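You operate a simulated robot arm through the tools that you are given. There is no shell and no other tool.

The job below is to be done with a simulated robot arm. You get a single attempt, and the scene is never put back.

TASK
Brush grease on the middle of the clamped plate, then lay the plate in the grey tray.
Fine: brush back in its pot, lid back on the yellow can, fixture lever left open. Set down upright: small brush. A coat counts when it lies all over at full strength: go over it till it gets no stronger.

The check looks at the end state, three seconds after you hand in, the way a careful person would. Anything else that was tipped, shoved, dropped, spilled or broken makes it a failure. A push-on lid holds only when it is set on centred and level and pressed home; a screw cap is set on level and turned clockwise until tight.

THE ROBOT
A 7-joint arm with a two-finger parallel gripper, fixed in place. Base frame: the origin is at the foot of the arm, x ahead of it, y to its left, z up. Lengths are in mm, angles in rad, forces in N, time in s.
Its first joint turns from -2.897 to 2.897 rad. Payload 4.4 kg.
The TCP is the grasp point between the finger pads, 23 mm short of the fingertips. In the tool frame z runs along the fingers and y along their closing line. The gripper opens to 94 mm. The fingers are 38 mm wide and 10 mm thick; the gripper's body (54 by 96 mm) begins 39 mm behind the TCP.
Orientation is that of the tool frame in the base frame, as a unit quaternion [x, y, z, w]. With the fingers straight down and closing along the base's y, the tool's x points along the base's -x, its y along +y and its z along -z.

THE INTERFACE
- The arm moves only by the tool send_rows. Its argument "increments" is text: rows parted by semicolons, each of 7 numbers parted by spaces: the shift along the tool's x, y, z in mm, then the turn, a rotation vector about the tool's x, y, z in rad, then the gripper command, from -1 (shut) to 1 (fully open), values between in proportion. In form: x y z wx wy wz gripper; .... A call has 1 to 20 rows; each row is the pose to reach, as a shift and turn from the pose commanded when the call began, along the tool's axes at that moment. Rows are played at 5 a second. More than 50 mm and 0.15 rad between two rows, or a gripper value outside its range, and nothing of the call is played. A pose out of reach is approached as far as the arm can. The call stops where the force on the tool passes 40 N (or 10 N more than at its start, if that is more) or the arm is blocked; 0.2 s more then pass. Each finger travels about 108 mm/s and halts on what it meets, pressing with about 35 N; the grip force reading is that of the motor and also rises with nothing between the fingers. The clock runs only during rows and for 0.2 s after the last one: add rows that repeat a pose to give the fingers time. The reply holds the time, the measured pose of the TCP, the force on the tool along the base axes, the opening and the grip force, in the units named above and with some noise, with the torque about the TCP (base axes, N m) and any sound that the robot's microphone picked up, and new pictures: "show" is both (left out), scene, wrist or none.
- Cameras (640 x 400 px; columns grow to the right, rows downward): "scene" is fixed at [49.7, -498.7, 1565.8]; the picture's right is [-0.07, -1.00, 0.00], its down [-0.74, 0.05, -0.67] and it looks along [0.67, -0.04, -0.75] (base axes); focal length 364 px, centre (320, 200). "wrist" rides on the gripper at [86, 16, -74] in the tool frame; the picture's right is [-0.18, 0.98, 0.00], its down [-0.58, -0.11, -0.81] and it looks along [-0.79, -0.15, 0.59] (tool axes); focal length 243 px, centre (320, 200). There is no depth. A picture from a camera that has moved, and an enlarged one, comes with that camera's place and axes in the base frame and with its lens.
- zoom(camera, box): a new picture of the part [left, top, right, bottom] of that camera's present view, enlarged. No time passes.
- close_job(): hands the job in; it is judged then, once.

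Places have to be worked out from the pictures, the camera data and where the tool is seen. Open the gripper and draw the arm clear of the work before you hand the job in, unless the task says otherwise.

The tools are called after "Request:" as name(argument=value, ...) on one line, values as JSON. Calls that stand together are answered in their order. send_rows: Moves the arm, as the interface text tells. Its arguments: {"type":"object","properties":{"increments":{"type":"string"},"show":{"type":"string","enum":["both","scene","wrist","none"]}},"required":["increments"]} The other tools are called the same way: zoom (camera, box) takes an enlarged picture of a part of a camera's view; close_job () hands the job in.

At the start:

```text
time: 0.0
tool_pos: [443.8, -342.8, 1226.4]
tcp_rot: [0.0, 1.0, 0.001, 0.0]
ft_force: [0.0, 0.1, -0.6]
wrist_torque: [-0.01, -0.01, 0.0]
finger_gap: 93.9
grip_force: 0.0
```

scene: 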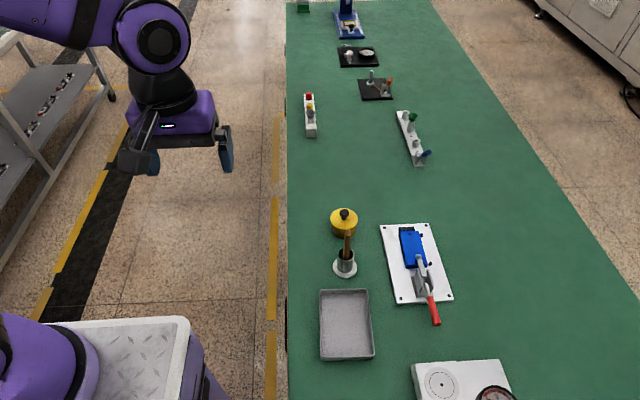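
wrist: 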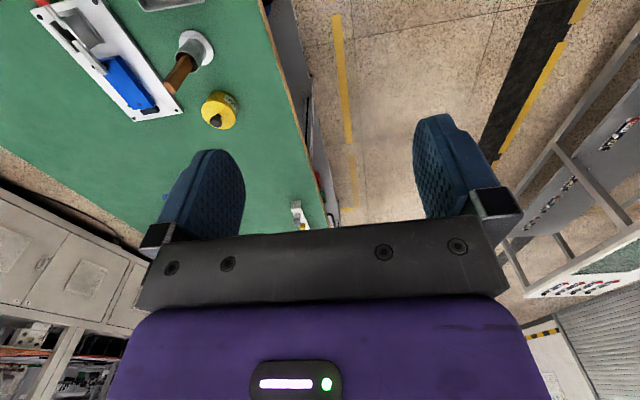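

I start by looking closely at the work area: yellow can, brush pot, fixture with clamped plate and grey tray.

Request:
zoom(camera="scene", box=[300, 190, 460, 290])

Request:
zoom(camera="scene", box=[300, 270, 460, 370])

Request:
zoom(camera="scene", box=[290, 0, 450, 180])

Request:
zoom(camera="scene", box=[400, 340, 530, 400])

```text
4.00 times, centred on (380, 240) of scene
camera zoom: at [49.7, -498.7, 1565.8], right [-0.07, -1.0, 0.0], down [-0.74, 0.05, -0.67], along [0.67, -0.04, -0.75], focal length 1454 px, centre (80, 40)
```

zoom: 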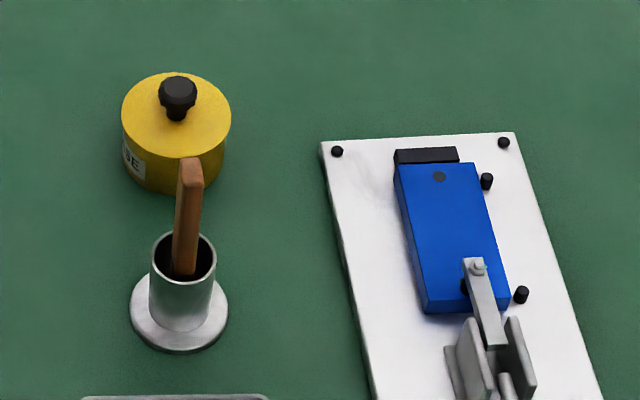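

```text
4.00 times, centred on (380, 320) of scene
camera zoom: at [49.7, -498.7, 1565.8], right [-0.07, -1.0, 0.0], down [-0.74, 0.05, -0.67], along [0.67, -0.04, -0.75], focal length 1454 px, centre (80, -280)
```

zoom: 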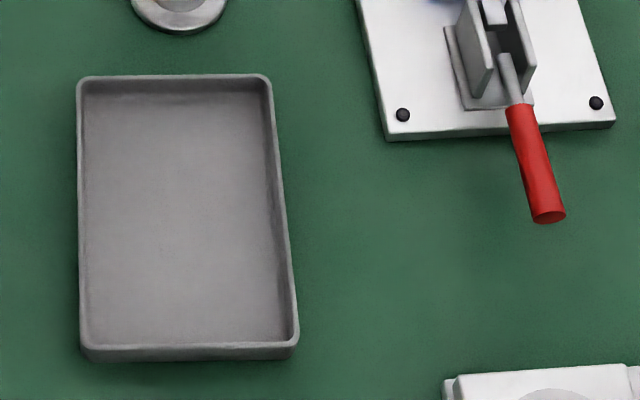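

```text
2.22 times, centred on (370, 90) of scene
camera zoom: at [49.7, -498.7, 1565.8], right [-0.07, -1.0, 0.0], down [-0.74, 0.05, -0.67], along [0.67, -0.04, -0.75], focal length 808 px, centre (209, 444)
```

zoom: 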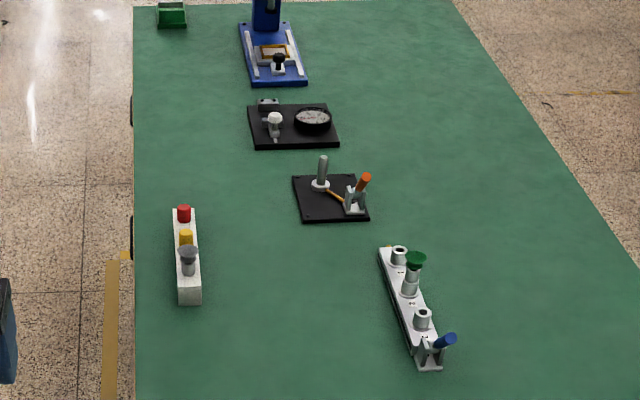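

```text
4.92 times, centred on (465, 370) of scene
camera zoom: at [49.7, -498.7, 1565.8], right [-0.07, -1.0, 0.0], down [-0.74, 0.05, -0.67], along [0.67, -0.04, -0.75], focal length 1790 px, centre (-394, -637)
```

zoom: 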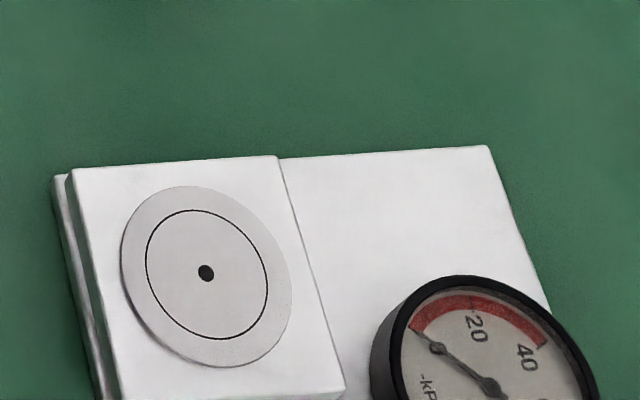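

The can, pot/brush, fixture and tray sit at roughly x 370–620, y −580 to −760, on a table near z≈800. I move to a vantage point above and behind the pot to look closer with the wrist camera.

Request:
send_rows(increments="0 -40 20 0 0 0 1; 0 -80 40 0 0 0 1; 0 -120 60 0 0 0 1; 0 -160 80 0 0 0 1; 0 -200 100 0 0 0 1; 0 -240 125 0 0 0 1; 0 -257 150 0 0 0 1; 0 -257 150 0 0 0 1", show="both")

```text
time: 1.8
tool_pos: [443.7, -600.4, 1075.4]
tcp_rot: [0.0, 1.0, 0.0, 0.0]
ft_force: [-0.1, 0.3, -0.1]
wrist_torque: [-0.01, 0.0, -0.02]
finger_gap: 94.4
grip_force: 0.1
camera wrist: at [356.1, -583.3, 1150.5], right [0.18, 0.98, 0.0], down [0.58, -0.11, 0.81], along [0.79, -0.15, -0.59], focal length 243 px, centre (320, 200)
```

scene: 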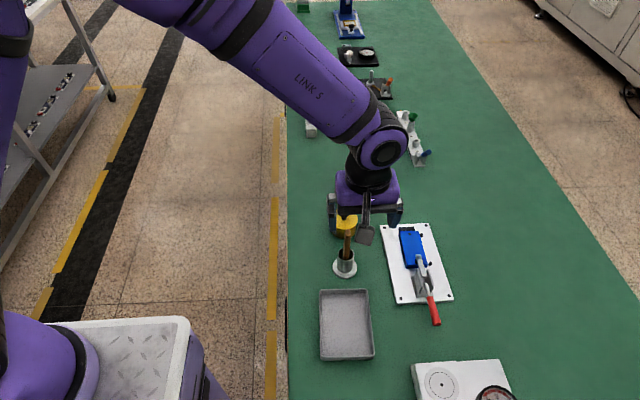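
wrist: 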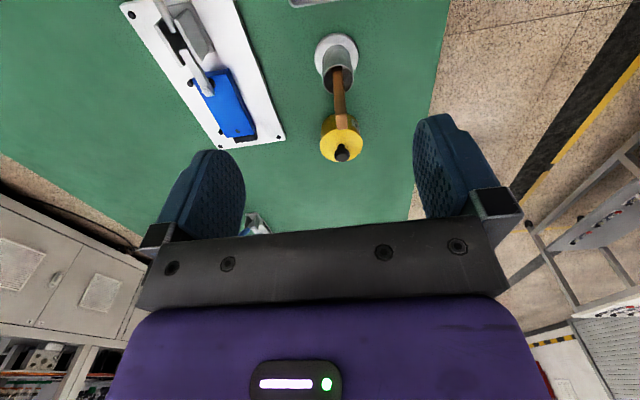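

Zooming into the wrist view to measure the pot, brush, can and fixture.

Request:
zoom(camera="wrist", box=[280, 0, 440, 180])

Request:
zoom(camera="wrist", box=[110, 0, 300, 160])

```text
2.22 times, centred on (360, 90) of wrist
camera zoom: at [356.1, -583.3, 1150.5], right [0.18, 0.98, 0.0], down [0.58, -0.11, 0.81], along [0.79, -0.15, -0.59], focal length 539 px, centre (231, 444)
```

zoom: 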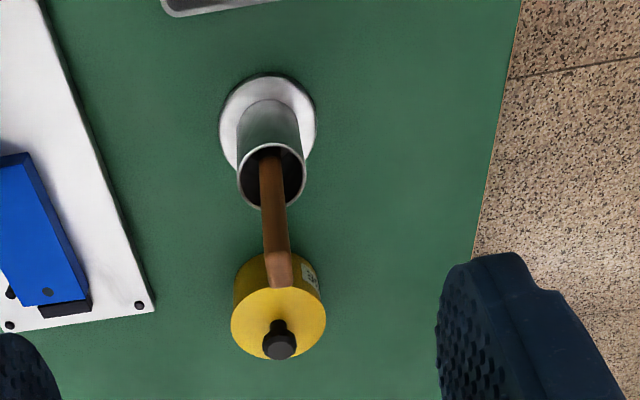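

```text
2.50 times, centred on (205, 80) of wrist
camera zoom: at [356.1, -583.3, 1150.5], right [0.18, 0.98, 0.0], down [0.58, -0.11, 0.81], along [0.79, -0.15, -0.59], focal length 606 px, centre (608, 500)
```

zoom: 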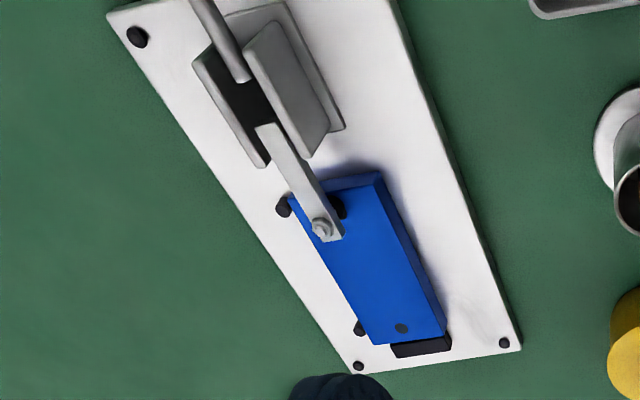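

Table ≈ z 800, pot at about (502,−588) with its mouth near z 872. Now I look closer at the fixture.

Request:
send_rows(increments="-10 -40 0 0 0 0 1; -20 -80 10 0 0 0 1; -35 -115 40 0 0 0 1; -56 -150 75 0 0 0 1; -56 -150 75 0 0 0 1", show="both")

```text
refused: row 4 steps farther than a row can; nothing moved
```

One row was slightly too long; resending with smaller steps.

Request:
send_rows(increments="-10 -40 0 0 0 0 1; -20 -80 10 0 0 0 1; -35 -115 30 0 0 0 1; -45 -140 55 0 0 0 1; -56 -150 75 0 0 0 1; -56 -150 75 0 0 0 1", show="both")

```text
time: 3.2
tool_pos: [499.1, -749.8, 1000.7]
tcp_rot: [0.001, 1.0, 0.0, 0.0]
ft_force: [0.0, 0.0, 0.1]
wrist_torque: [0.02, 0.0, 0.0]
finger_gap: 94.0
grip_force: 0.0
camera wrist: at [411.7, -733.5, 1075.6], right [0.19, 0.98, 0.0], down [0.58, -0.11, 0.81], along [0.79, -0.15, -0.59], focal length 243 px, centre (320, 200)
```

scene: 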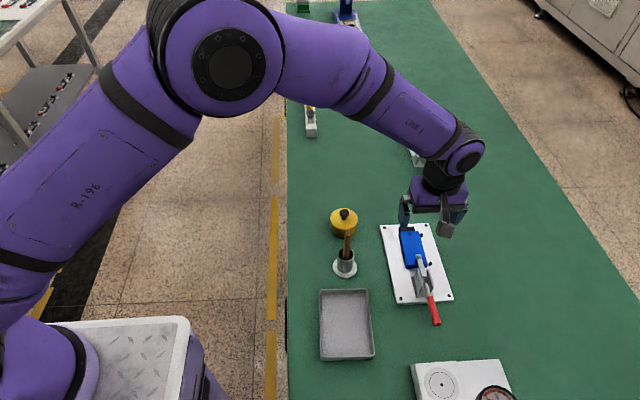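
wrist: 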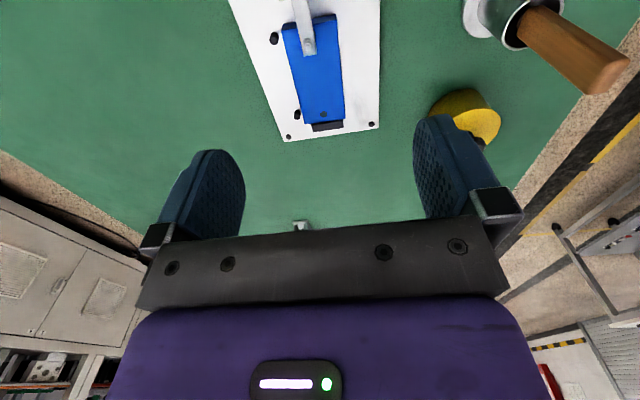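

Request:
zoom(camera="wrist", box=[220, 0, 400, 150])

Request:
zoom(camera="wrist", box=[410, 0, 640, 160])

Request:
zoom(camera="scene", box=[370, 210, 470, 335])

```text
2.67 times, centred on (310, 75) of wrist
camera zoom: at [411.7, -733.5, 1075.6], right [0.19, 0.98, 0.0], down [0.58, -0.11, 0.81], along [0.79, -0.15, -0.59], focal length 647 px, centre (347, 533)
```

zoom: 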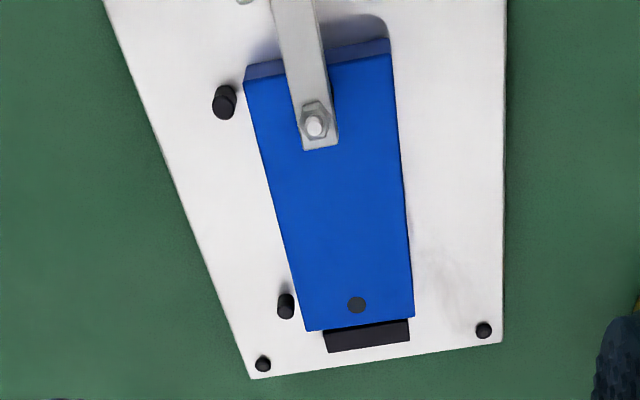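

```text
2.50 times, centred on (525, 80) of wrist
camera zoom: at [411.7, -733.5, 1075.6], right [0.19, 0.98, 0.0], down [0.58, -0.11, 0.81], along [0.79, -0.15, -0.59], focal length 606 px, centre (-192, 500)
```

zoom: 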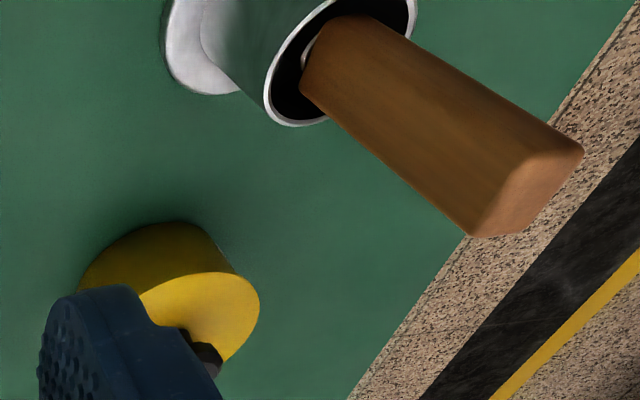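

```text
3.20 times, centred on (420, 272) of scene
camera zoom: at [49.7, -498.7, 1565.8], right [-0.07, -1.0, 0.0], down [-0.74, 0.05, -0.67], along [0.67, -0.04, -0.75], focal length 1163 px, centre (0, -32)
```

zoom: 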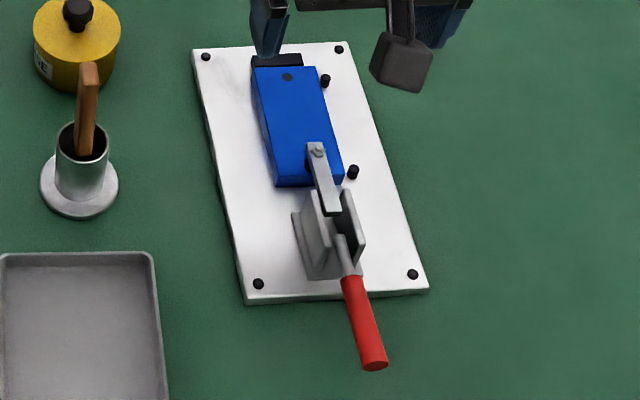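

The fixture base lies square to x (x 405–625, y −694…−824, top ≈ 810), the blue plate about x 488–588, y −735…−784, top ≈ 830. Next I view the can.

Request:
send_rows(increments="-45 0 0 0 0 0 1; -75 30 0 0 0 0 1; -75 75 0 0 0 0 1; -75 120 0 0 0 0 1; -70 150 0 0 0 0 1; -70 150 0 0 0 0 1", show="wrist")

```text
time: 4.6
tool_pos: [570.0, -598.3, 1002.7]
tcp_rot: [0.0, 1.0, 0.0, 0.0]
ft_force: [-0.4, -0.3, -0.6]
wrist_torque: [0.0, -0.01, -0.02]
finger_gap: 94.0
grip_force: 0.1
camera wrist: at [482.8, -581.6, 1077.6], right [0.18, 0.98, 0.0], down [0.58, -0.11, 0.81], along [0.79, -0.15, -0.59], focal length 243 px, centre (320, 200)
```

wrist: 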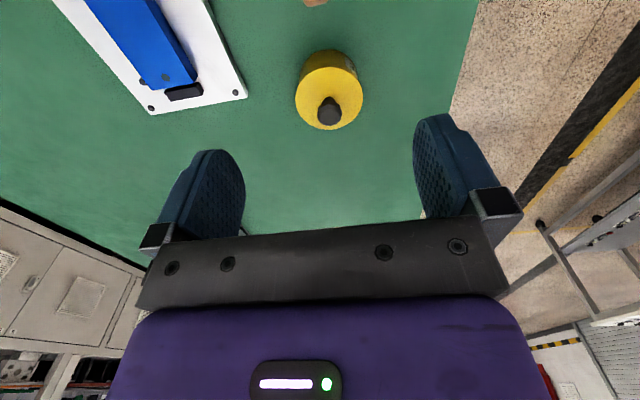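

Request:
zoom(camera="wrist", box=[270, 20, 390, 140])

Request:
zoom(camera="scene", box=[320, 195, 370, 245])

```text
3.33 times, centred on (330, 80) of wrist
camera zoom: at [482.8, -581.6, 1077.6], right [0.18, 0.98, 0.0], down [0.58, -0.11, 0.81], along [0.79, -0.15, -0.59], focal length 809 px, centre (287, 600)
```

zoom: 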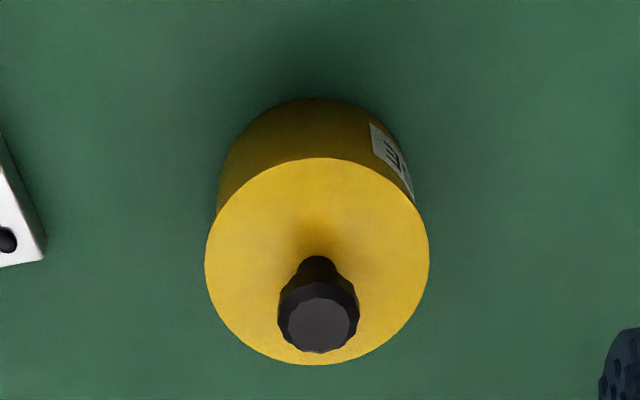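

```text
8.00 times, centred on (345, 220) of scene
camera zoom: at [49.7, -498.7, 1565.8], right [-0.07, -1.0, 0.0], down [-0.74, 0.05, -0.67], along [0.67, -0.04, -0.75], focal length 2908 px, centre (120, 40)
```

zoom: 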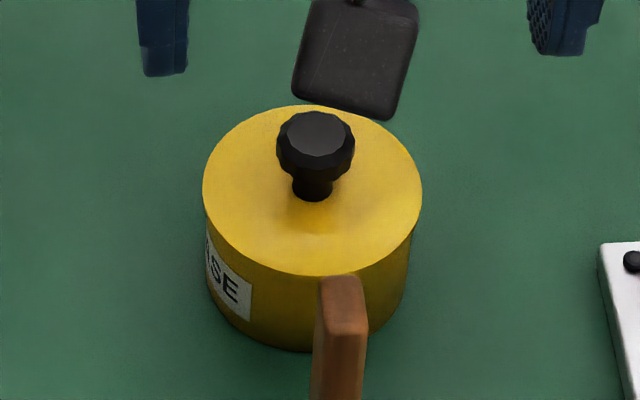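

The lid top centre is about (615.5, −597, 856.5), Ø≈68, with the knob head ≈22 mm wide up to z≈885. I go above the knob with open fingers and check alignment.

Request:
send_rows(increments="-30 1 20 0 0 0 1; -46 2 50 0 0 0 1; -46 2 70 0 0 0 1; -46 2 70 0 0 0 1", show="both")

```text
time: 5.6
tool_pos: [614.6, -596.7, 932.6]
tcp_rot: [0.0, 1.0, 0.0, 0.0]
ft_force: [0.1, -0.2, 0.4]
wrist_torque: [-0.01, -0.03, 0.0]
finger_gap: 94.1
grip_force: 0.0
camera wrist: at [527.7, -580.3, 1007.7], right [0.18, 0.98, 0.0], down [0.58, -0.11, 0.81], along [0.79, -0.15, -0.59], focal length 243 px, centre (320, 200)
```

scene: 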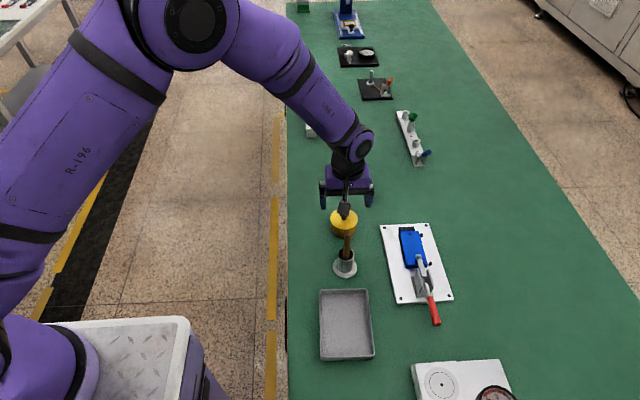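
wrist: 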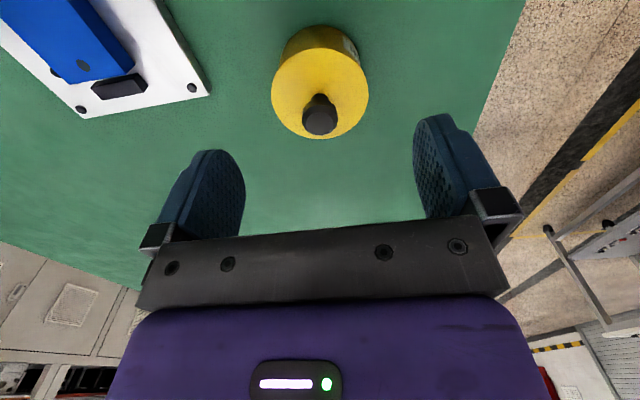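

Request:
zoom(camera="wrist", box=[260, 20, 380, 150])

```text
3.08 times, centred on (320, 85) of wrist
camera zoom: at [527.7, -580.3, 1007.7], right [0.18, 0.98, 0.0], down [0.58, -0.11, 0.81], along [0.79, -0.15, -0.59], focal length 746 px, centre (320, 554)
```

zoom: 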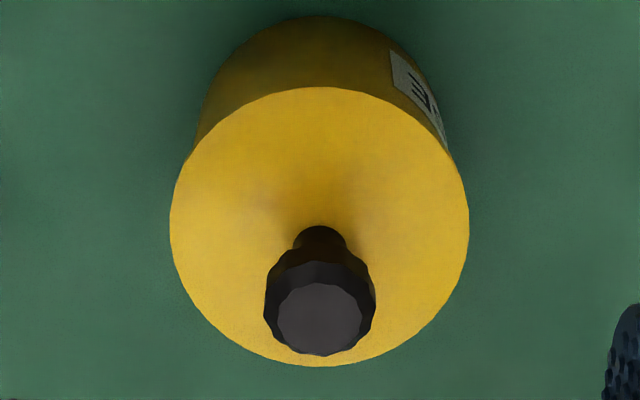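

Knob is centred on the tool axis (top ≈ 887). The wrist camera would sit right over the brush handle if I descend like this, so I first turn the gripper +90° about its axis so the camera moves to the free (+y) side.

Request:
send_rows(increments="0 0 0 0 0 0.14 1; 0 0 0 0 0 0.28 1; 0 0 0 0 0 0.42 1; 0 0 0 0 0 0.56 1; 0 0 0 0 0 0.70 1; 0 0 0 0 0 0.84 1; 0 0 0 0 0 0.98 1; 0 0 0 0 0 1.12 1; 0 0 0 0 0 1.26 1; 0 0 0 0 0 1.40 1; 0 0 0 0 0 1.50 1; 0 0 0 0 0 1.5708 1; 0 0 0 0 0 1.5708 1", show="both")

```text
time: 8.4
tool_pos: [616.6, -596.6, 933.2]
tcp_rot: [0.708, 0.706, 0.001, 0.0]
ft_force: [0.8, 0.2, -0.5]
wrist_torque: [-0.01, 0.01, -0.02]
finger_gap: 94.2
grip_force: 0.0
camera wrist: at [631.1, -510.3, 1006.8], right [0.98, -0.19, 0.0], down [-0.11, -0.58, 0.81], along [-0.15, -0.79, -0.59], focal length 243 px, centre (320, 200)
```

scene: 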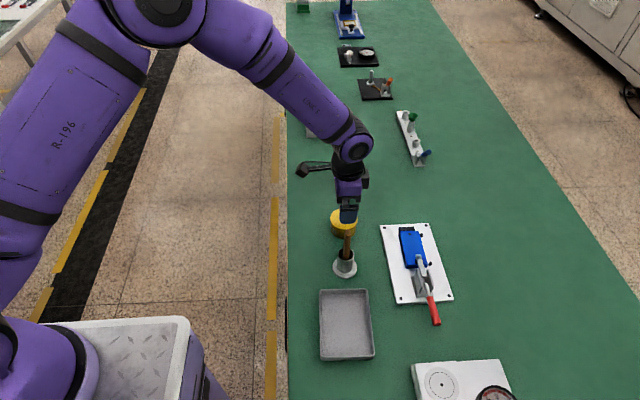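
wrist: 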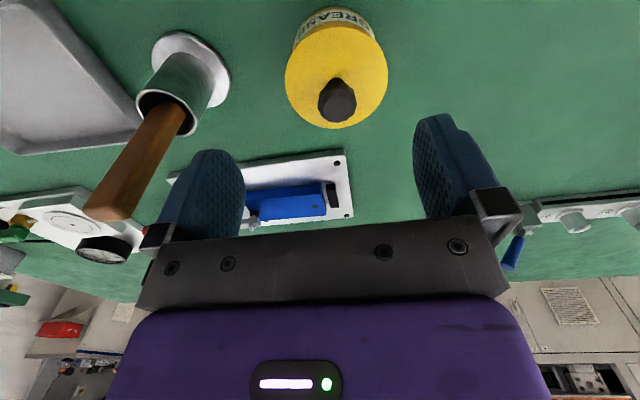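

Request:
zoom(camera="wrist", box=[270, 0, 410, 140])

Request:
zoom(camera="wrist", box=[70, 10, 250, 230])

Request:
zoom(camera="scene", box=[310, 160, 390, 280])

```text
2.86 times, centred on (340, 70) of wrist
camera zoom: at [631.1, -510.3, 1006.8], right [0.98, -0.19, 0.0], down [-0.11, -0.58, 0.81], along [-0.15, -0.79, -0.59], focal length 693 px, centre (263, 571)
```

zoom: 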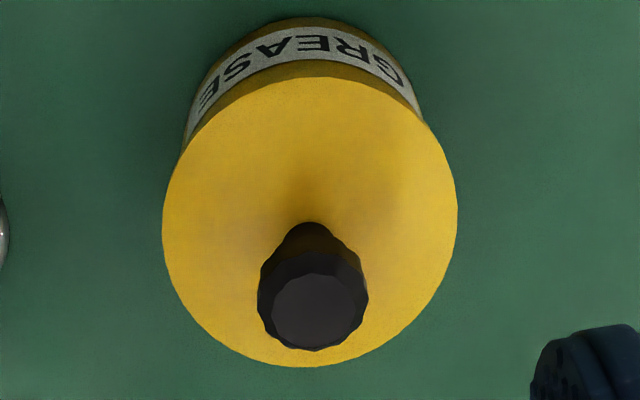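

```text
1.82 times, centred on (160, 120) of wrist
camera zoom: at [631.1, -510.3, 1006.8], right [0.98, -0.19, 0.0], down [-0.11, -0.58, 0.81], along [-0.15, -0.79, -0.59], focal length 441 px, centre (611, 346)
```

zoom: 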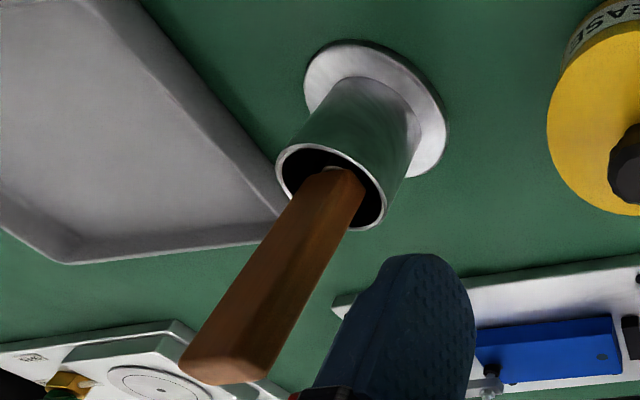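

```text
3.33 times, centred on (350, 220) of scene
camera zoom: at [49.7, -498.7, 1565.8], right [-0.07, -1.0, 0.0], down [-0.74, 0.05, -0.67], along [0.67, -0.04, -0.75], focal length 1212 px, centre (220, 133)
```

zoom: 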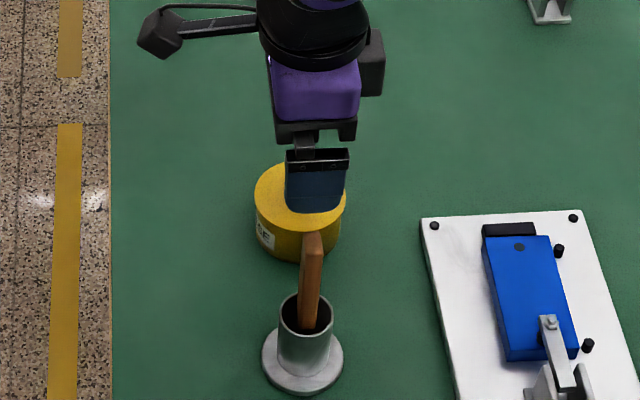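

Cross-checking the rotated view with the earlier ones gives better depth: lid top ≈ (625.5, −597.5, 841), knob top ≈ (626, −599, 872), pot mouth ≈ (508.5, −589, 859). I correct the tool over the knob and descend part-way to verify.

Request:
send_rows(increments="-1.5 9 0 0 0 0 1; -1.5 9 25 0 0 0 1; -1.5 9 35 0 0 0 1; -1.5 9 35 0 0 0 1", show="wrist")

Request:
zoom(camera="wrist", box=[250, 20, 390, 160])

Request:
zoom(camera="scene", box=[310, 160, 390, 280])

```text
time: 9.4
tool_pos: [625.0, -599.1, 895.1]
tcp_rot: [0.707, 0.707, 0.0, 0.0]
ft_force: [0.3, 0.0, 0.7]
wrist_torque: [-0.02, -0.01, -0.01]
finger_gap: 94.1
grip_force: 0.0
camera wrist: at [640.7, -511.6, 970.9], right [0.98, -0.19, 0.0], down [-0.11, -0.58, 0.81], along [-0.15, -0.79, -0.59], focal length 243 px, centre (320, 200)
```

wrist: 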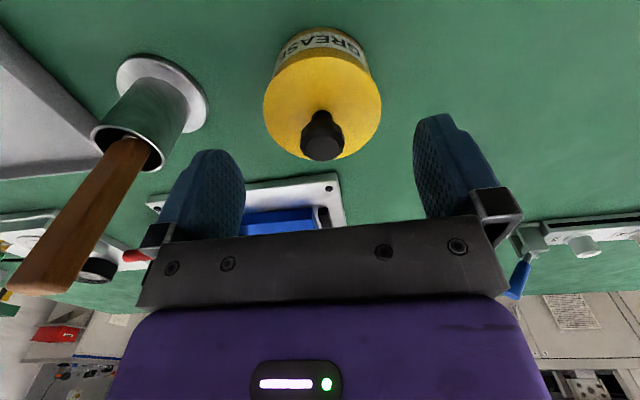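

```text
2.86 times, centred on (320, 90) of wrist
camera zoom: at [640.7, -511.6, 970.9], right [0.98, -0.19, 0.0], down [-0.11, -0.58, 0.81], along [-0.15, -0.79, -0.59], focal length 693 px, centre (320, 514)
```

zoom: 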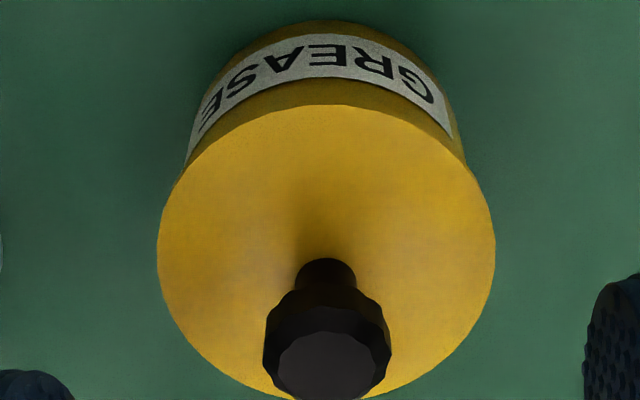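

```text
3.33 times, centred on (350, 220) of scene
camera zoom: at [49.7, -498.7, 1565.8], right [-0.07, -1.0, 0.0], down [-0.74, 0.05, -0.67], along [0.67, -0.04, -0.75], focal length 1212 px, centre (220, 133)
```

zoom: 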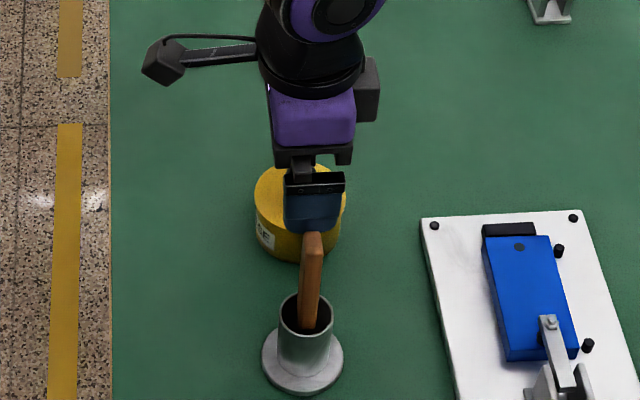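

The knob is centred (≈626, −598, top ≈870; lid top ≈838). I descend to TCP z≈867 and close on the knob.

Request:
send_rows(increments="0.5 1 15 0 0 0 1; 0.5 1 28 0 0 0 1; 0.5 1 28 0 0 0 1; 0.5 1 28 0 0 0 -1; 0.5 1 28 0 0 0 -1; 0.5 1 28 0 0 0 -1; 0.5 1 28 0 0 0 -1", show="both")

```text
time: 11.0
tool_pos: [625.0, -597.7, 869.6]
tcp_rot: [0.707, 0.707, 0.0, 0.0]
ft_force: [1.1, 0.5, 1.2]
wrist_torque: [-0.02, -0.01, 0.03]
finger_gap: 22.2
grip_force: 34.5
heard: snap
camera wrist: at [641.4, -511.4, 943.9], right [0.98, -0.18, 0.0], down [-0.11, -0.58, 0.81], along [-0.15, -0.79, -0.59], focal length 243 px, centre (320, 200)
```

scene: 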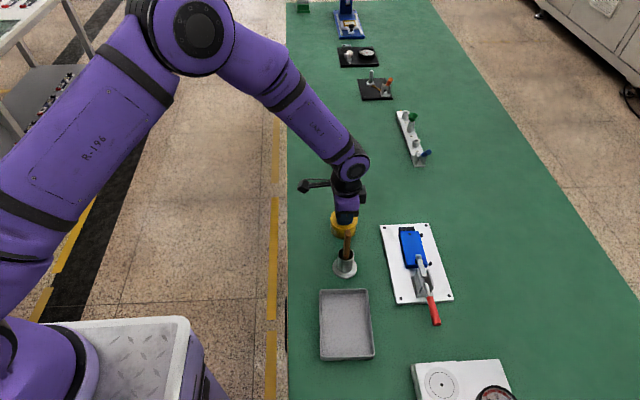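
wrist: 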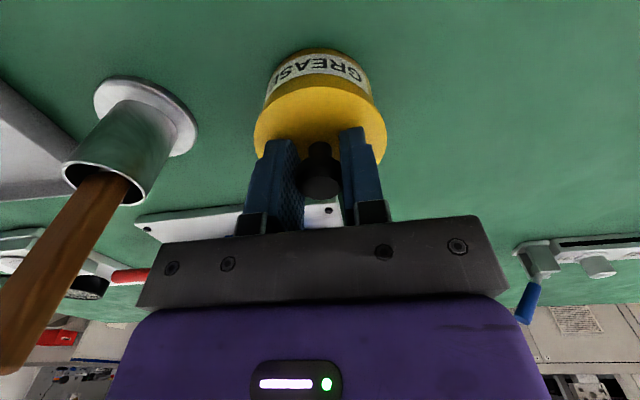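

Knob gripped (22.2 mm gap, 34.5 N) and a snap was heard. I zoom in to see the lid's state.

Request:
zoom(camera="wrist", box=[240, 30, 400, 230])

Request:
zoom(camera="scene", box=[315, 180, 375, 290])

```text
2.00 times, centred on (320, 130) of wrist
camera zoom: at [641.4, -511.4, 943.9], right [0.98, -0.18, 0.0], down [-0.11, -0.58, 0.81], along [-0.15, -0.79, -0.59], focal length 485 px, centre (320, 340)
```

zoom: 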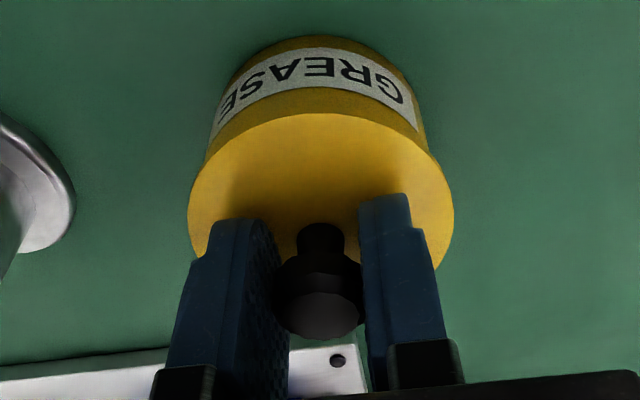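

```text
3.64 times, centred on (345, 235) of scene
camera zoom: at [49.7, -498.7, 1565.8], right [-0.07, -1.0, 0.0], down [-0.74, 0.05, -0.67], along [0.67, -0.04, -0.75], focal length 1322 px, centre (229, 73)
```

zoom: 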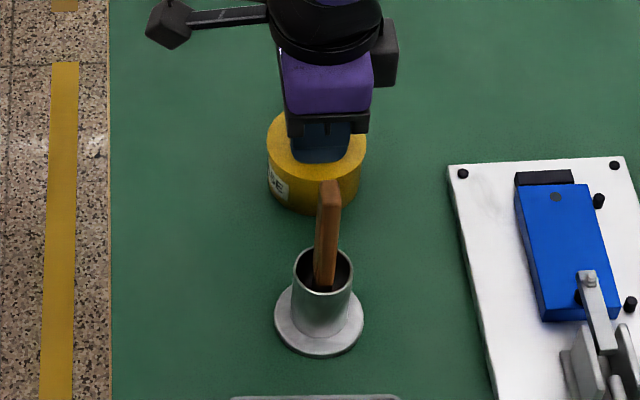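

Grip looks centred. I lift slowly by 12 mm and watch the force.

Request:
send_rows(increments="0 0 -2 0 0 0 -1; 0 0 -4 0 0 0 -1; 0 0 -6 0 0 0 -1; 0 0 -9 0 0 0 -1; 0 0 -12 0 0 0 -1", show="both")

Request:
zoom(camera="wrist", box=[240, 30, 400, 230])

Request:
zoom(camera="scene", box=[315, 180, 375, 290])

```text
time: 12.2
tool_pos: [626.1, -599.4, 880.3]
tcp_rot: [0.707, 0.707, 0.0, 0.0]
ft_force: [-0.5, 0.0, -0.2]
wrist_torque: [0.02, 0.02, 0.01]
finger_gap: 22.6
grip_force: 35.1
camera wrist: at [640.5, -510.8, 955.9], right [0.98, -0.18, 0.0], down [-0.11, -0.58, 0.81], along [-0.15, -0.79, -0.59], focal length 243 px, centre (320, 200)
```

scene: 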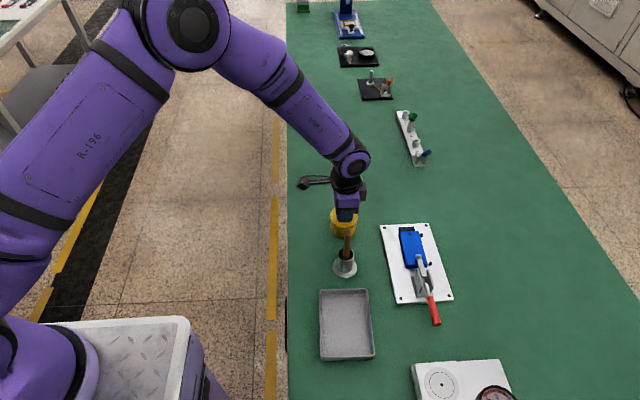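
wrist: 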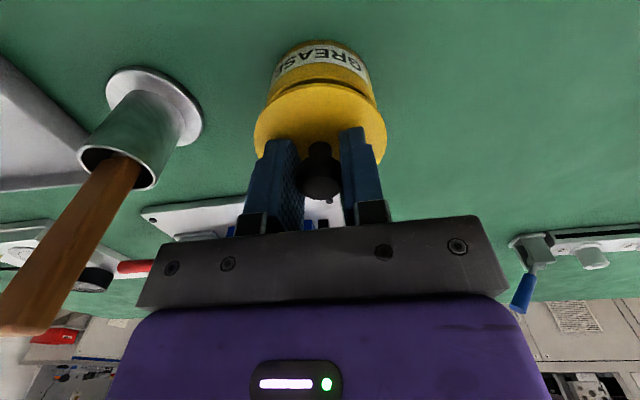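

```text
2.00 times, centred on (320, 130) of wrist
camera zoom: at [640.5, -510.8, 955.9], right [0.98, -0.18, 0.0], down [-0.11, -0.58, 0.81], along [-0.15, -0.79, -0.59], focal length 485 px, centre (320, 340)
```

zoom: 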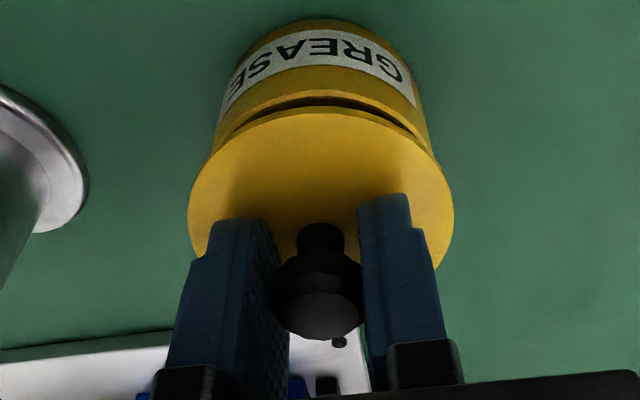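

```text
3.64 times, centred on (345, 235) of scene
camera zoom: at [49.7, -498.7, 1565.8], right [-0.07, -1.0, 0.0], down [-0.74, 0.05, -0.67], along [0.67, -0.04, -0.75], focal length 1322 px, centre (229, 73)
```

zoom: 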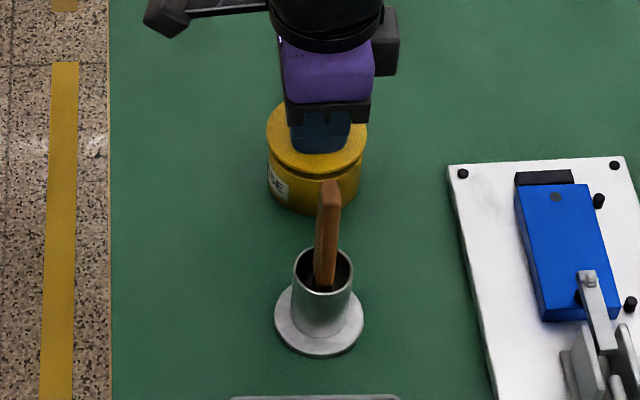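

The lid is free of the can (gap visible, can stayed). I raise it and carry it to a clear spot at about (700, −540).

Request:
send_rows(increments="0 0 -25 0 0 0 -1; 0 0 -50 0 0 0 -1; 20 25 -60 0 0 0 -1; 40 50 -60 0 0 0 -1; 58.8 74.2 -60 0 0 0 -1; 58.8 74.2 -60 0 0 0 -1", show="both")

Request:
zoom(camera="scene", box=[310, 150, 390, 280])

```text
time: 13.6
tool_pos: [699.5, -538.9, 941.7]
tcp_rot: [0.707, 0.707, 0.0, -0.001]
ft_force: [-0.4, -0.7, 0.3]
wrist_torque: [0.01, -0.01, -0.01]
finger_gap: 22.2
grip_force: 35.6
camera wrist: at [716.0, -451.8, 1015.9], right [0.98, -0.18, 0.0], down [-0.11, -0.58, 0.81], along [-0.15, -0.79, -0.59], focal length 243 px, centre (320, 200)
```

scene: 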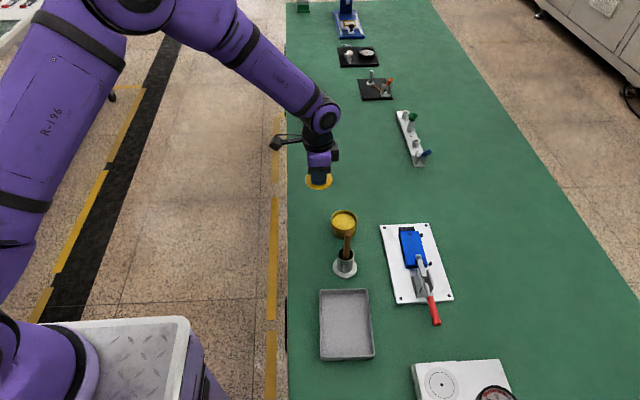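
wrist: 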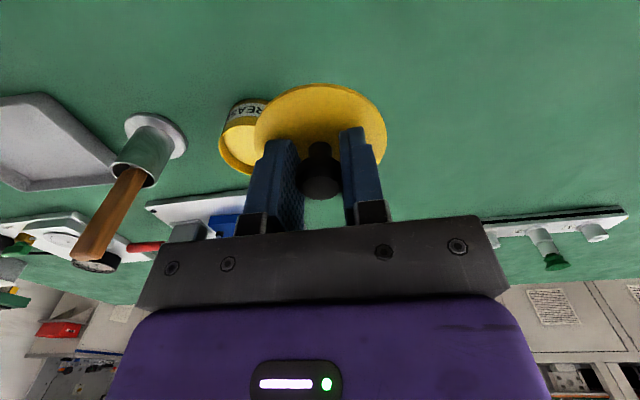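

```text
3.08 times, centred on (350, 215) of scene
camera zoom: at [49.7, -498.7, 1565.8], right [-0.07, -1.0, 0.0], down [-0.74, 0.05, -0.67], along [0.67, -0.04, -0.75], focal length 1119 px, centre (228, 154)
```

zoom: 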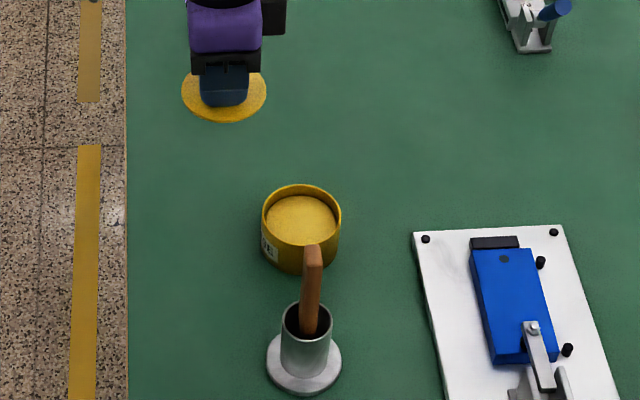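

The can is open with yellow grease visible just below the rim. I lower the lid toward the table in steps.

Request:
send_rows(increments="0 0 40 0 0 0 -1; 0 0 75 0 0 0 -1; 0 0 92 0 0 0 -1; 0 0 94 0 0 0 -1; 0 0 96 0 0 0 -1; 0 0 96 0 0 0 -1", show="both")

Request:
zoom(camera="wrist", box=[230, 60, 410, 230])

Request:
zoom(camera="scene", box=[290, 160, 370, 240])

```text
time: 15.0
tool_pos: [700.1, -539.7, 844.6]
tcp_rot: [0.707, 0.707, 0.0, 0.0]
ft_force: [-0.5, 0.9, -0.5]
wrist_torque: [0.03, 0.01, 0.01]
finger_gap: 22.4
grip_force: 35.0
camera wrist: at [714.8, -452.2, 919.4], right [0.98, -0.18, 0.0], down [-0.11, -0.58, 0.81], along [-0.15, -0.79, -0.59], focal length 243 px, centre (320, 200)
```

scene: 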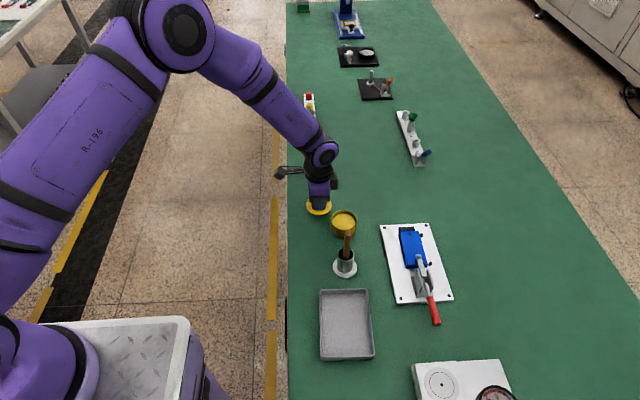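
wrist: 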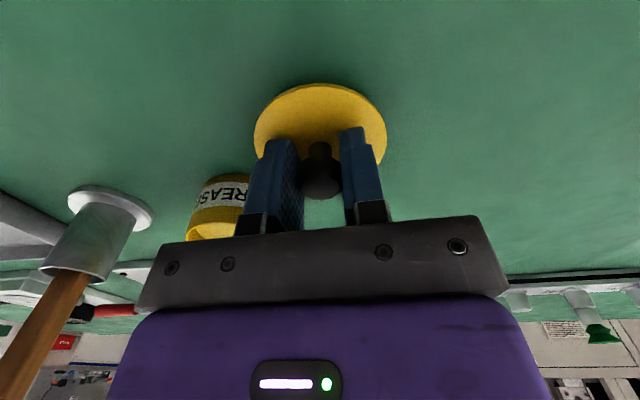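

```text
2.35 times, centred on (320, 145) of wrist
camera zoom: at [714.8, -452.2, 919.4], right [0.98, -0.18, 0.0], down [-0.11, -0.58, 0.81], along [-0.15, -0.79, -0.59], focal length 571 px, centre (320, 329)
```

zoom: 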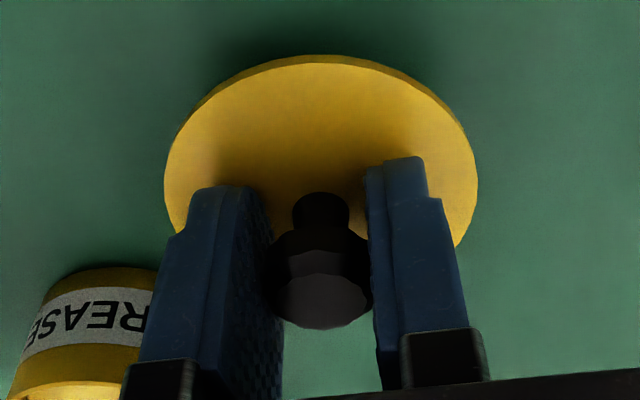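

```text
5.00 times, centred on (330, 200) of scene
camera zoom: at [49.7, -498.7, 1565.8], right [-0.07, -1.0, 0.0], down [-0.74, 0.05, -0.67], along [0.67, -0.04, -0.75], focal length 1818 px, centre (270, 200)
```

zoom: 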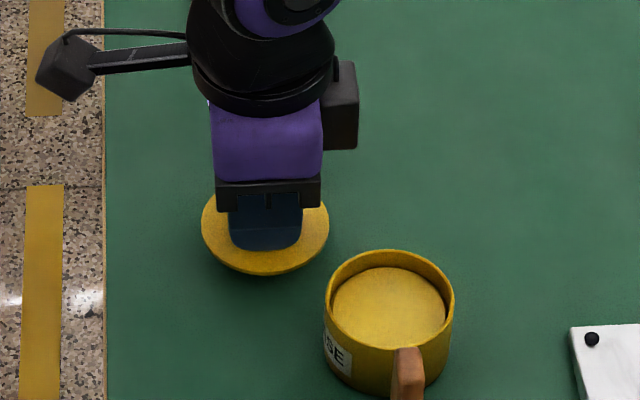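

No contact yet. I go down further in small steps, checking force.

Request:
send_rows(increments="0 0 3 0 0 0 -1; 0 0 6 0 0 0 -1; 0 0 8 0 0 0 -1", show="none")

Request:
zoom(camera="wrist", box=[230, 60, 410, 230])

Request:
zoom(camera="scene", box=[290, 160, 370, 240])

```text
time: 15.8
tool_pos: [700.2, -539.2, 837.7]
tcp_rot: [0.707, 0.707, 0.0, -0.001]
ft_force: [-0.6, 0.7, -0.2]
wrist_torque: [-0.02, -0.01, 0.0]
finger_gap: 22.6
grip_force: 35.4
```

```text
2.35 times, centred on (320, 145) of wrist
camera zoom: at [715.0, -452.6, 911.8], right [0.98, -0.18, 0.0], down [-0.11, -0.58, 0.81], along [-0.15, -0.79, -0.59], focal length 571 px, centre (320, 329)
```

zoom: 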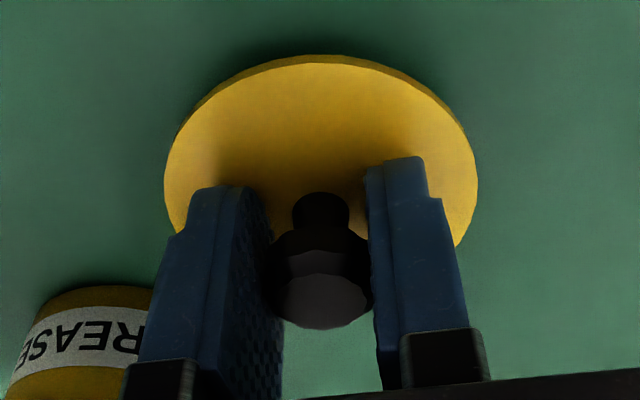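

```text
5.00 times, centred on (330, 200) of scene
camera zoom: at [49.7, -498.7, 1565.8], right [-0.07, -1.0, 0.0], down [-0.74, 0.05, -0.67], along [0.67, -0.04, -0.75], focal length 1818 px, centre (270, 200)
```

zoom: 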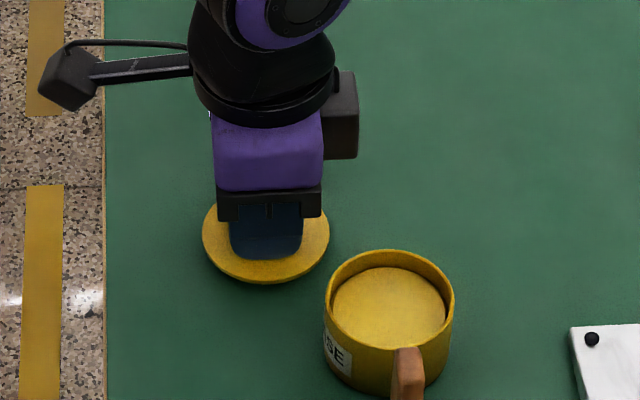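

Still free (no force). Continuing down in 2 mm rows.

Request:
send_rows(increments="0 0 2 0 0 0 -1; 0 0 4 0 0 0 -1; 0 0 5 0 0 0 -1", show="none")

Request:
send_rows(increments="0 0 1 0 0 0 -1; 0 0 2 0 0 0 -1; 0 0 3 0 0 0 -1", show="none")

```text
time: 16.6
tool_pos: [699.4, -539.9, 830.7]
tcp_rot: [0.707, 0.707, 0.0, 0.0]
ft_force: [0.3, 1.6, -0.4]
wrist_torque: [0.01, 0.04, -0.02]
finger_gap: 22.4
grip_force: 34.6
```

```text
time: 17.4
tool_pos: [698.9, -540.4, 831.6]
tcp_rot: [0.708, 0.707, 0.0, 0.001]
ft_force: [-5.2, 3.5, 32.6]
wrist_torque: [0.16, 0.12, 0.04]
finger_gap: 22.6
grip_force: 35.0
```

The lid touches the table (32.6 N). I ease off the preload, then open the fingers half-way and rise.

Request:
send_rows(increments="0 0 -2 0 0 0 -1; 0 0 -2 0 0 0 -1; 0 0 -2 0 0 0 0; 0 0 -2 0 0 0 0; 0 0 -2 0 0 0 0", show="none")

Request:
send_rows(increments="0 0 -20 0 0 0 0; 0 0 -50 0 0 0 0; 0 0 -90 0 0 0 0; 0 0 -130 0 0 0 0; 0 0 -170 0 0 0 0; 0 0 -170 0 0 0 0", show="both")

Request:
zoom(camera="scene", box=[290, 160, 370, 240])

```text
time: 18.6
tool_pos: [699.5, -538.9, 830.9]
tcp_rot: [0.707, 0.707, 0.0, 0.0]
ft_force: [2.1, 1.4, 15.1]
wrist_torque: [0.02, -0.03, 0.0]
finger_gap: 43.4
grip_force: 0.0
```

```text
time: 20.0
tool_pos: [701.7, -539.4, 1001.6]
tcp_rot: [0.707, 0.707, 0.0, 0.0]
ft_force: [0.3, -0.2, -0.1]
wrist_torque: [0.03, 0.03, -0.03]
finger_gap: 47.0
grip_force: 0.1
camera wrist: at [716.9, -451.9, 1076.3], right [0.98, -0.18, 0.0], down [-0.11, -0.58, 0.81], along [-0.15, -0.79, -0.59], focal length 243 px, centre (320, 200)
```

scene: 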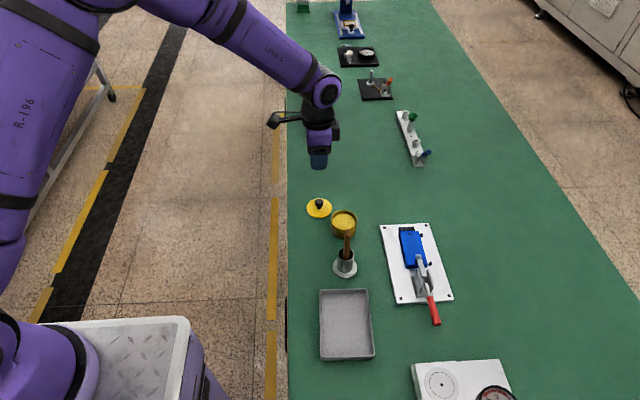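
wrist: 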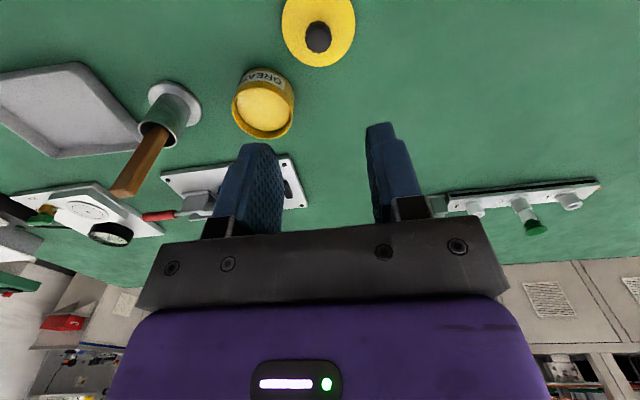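

```text
5.00 times, centred on (330, 200) of scene
camera zoom: at [49.7, -498.7, 1565.8], right [-0.07, -1.0, 0.0], down [-0.74, 0.05, -0.67], along [0.67, -0.04, -0.75], focal length 1818 px, centre (270, 200)
```

zoom: 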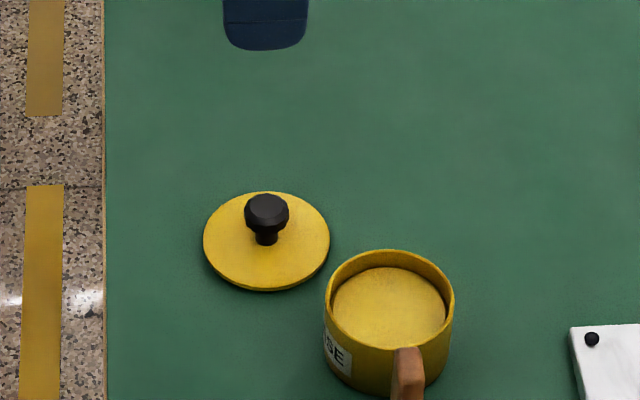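

Lid is sitting flat on the table. Now a closer look at the brush from the yaw‑90 viewpoint.

Request:
send_rows(increments="8 -45 0 0 0 0 0; 14 -90 0 0 0 0 0; 20 -135 0 0 0 0 0; 20 -180 0 0 0 0 0; 20 -189 0 0 0 0 0; 20 -189 0 0 0 0 0", show="wrist")

Request:
zoom(camera="wrist", box=[250, 60, 390, 220])

```text
time: 21.4
tool_pos: [509.9, -518.6, 1002.0]
tcp_rot: [0.707, 0.707, 0.0, 0.0]
ft_force: [0.4, -0.6, 0.0]
wrist_torque: [-0.02, -0.02, 0.01]
finger_gap: 47.1
grip_force: 0.1
camera wrist: at [526.4, -432.2, 1076.3], right [0.98, -0.18, 0.0], down [-0.11, -0.58, 0.81], along [-0.15, -0.79, -0.59], focal length 243 px, centre (320, 200)
```

wrist: 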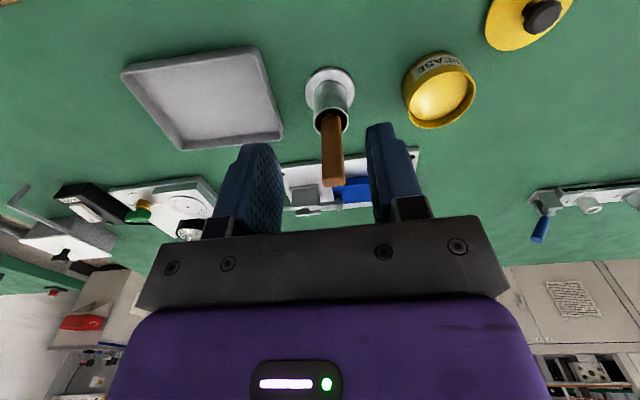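

```text
2.50 times, centred on (320, 140) of wrist
camera zoom: at [526.4, -432.2, 1076.3], right [0.98, -0.18, 0.0], down [-0.11, -0.58, 0.81], along [-0.15, -0.79, -0.59], focal length 606 px, centre (320, 350)
```

zoom: 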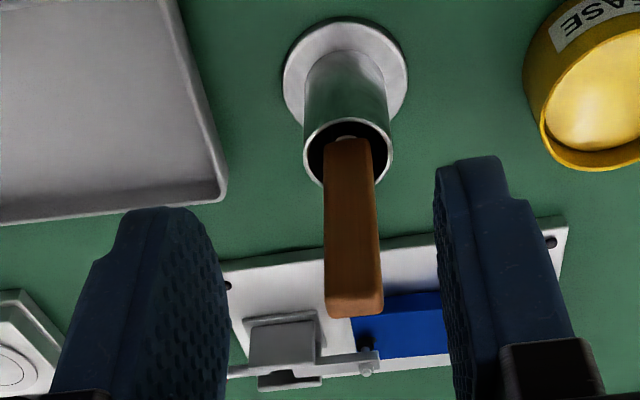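

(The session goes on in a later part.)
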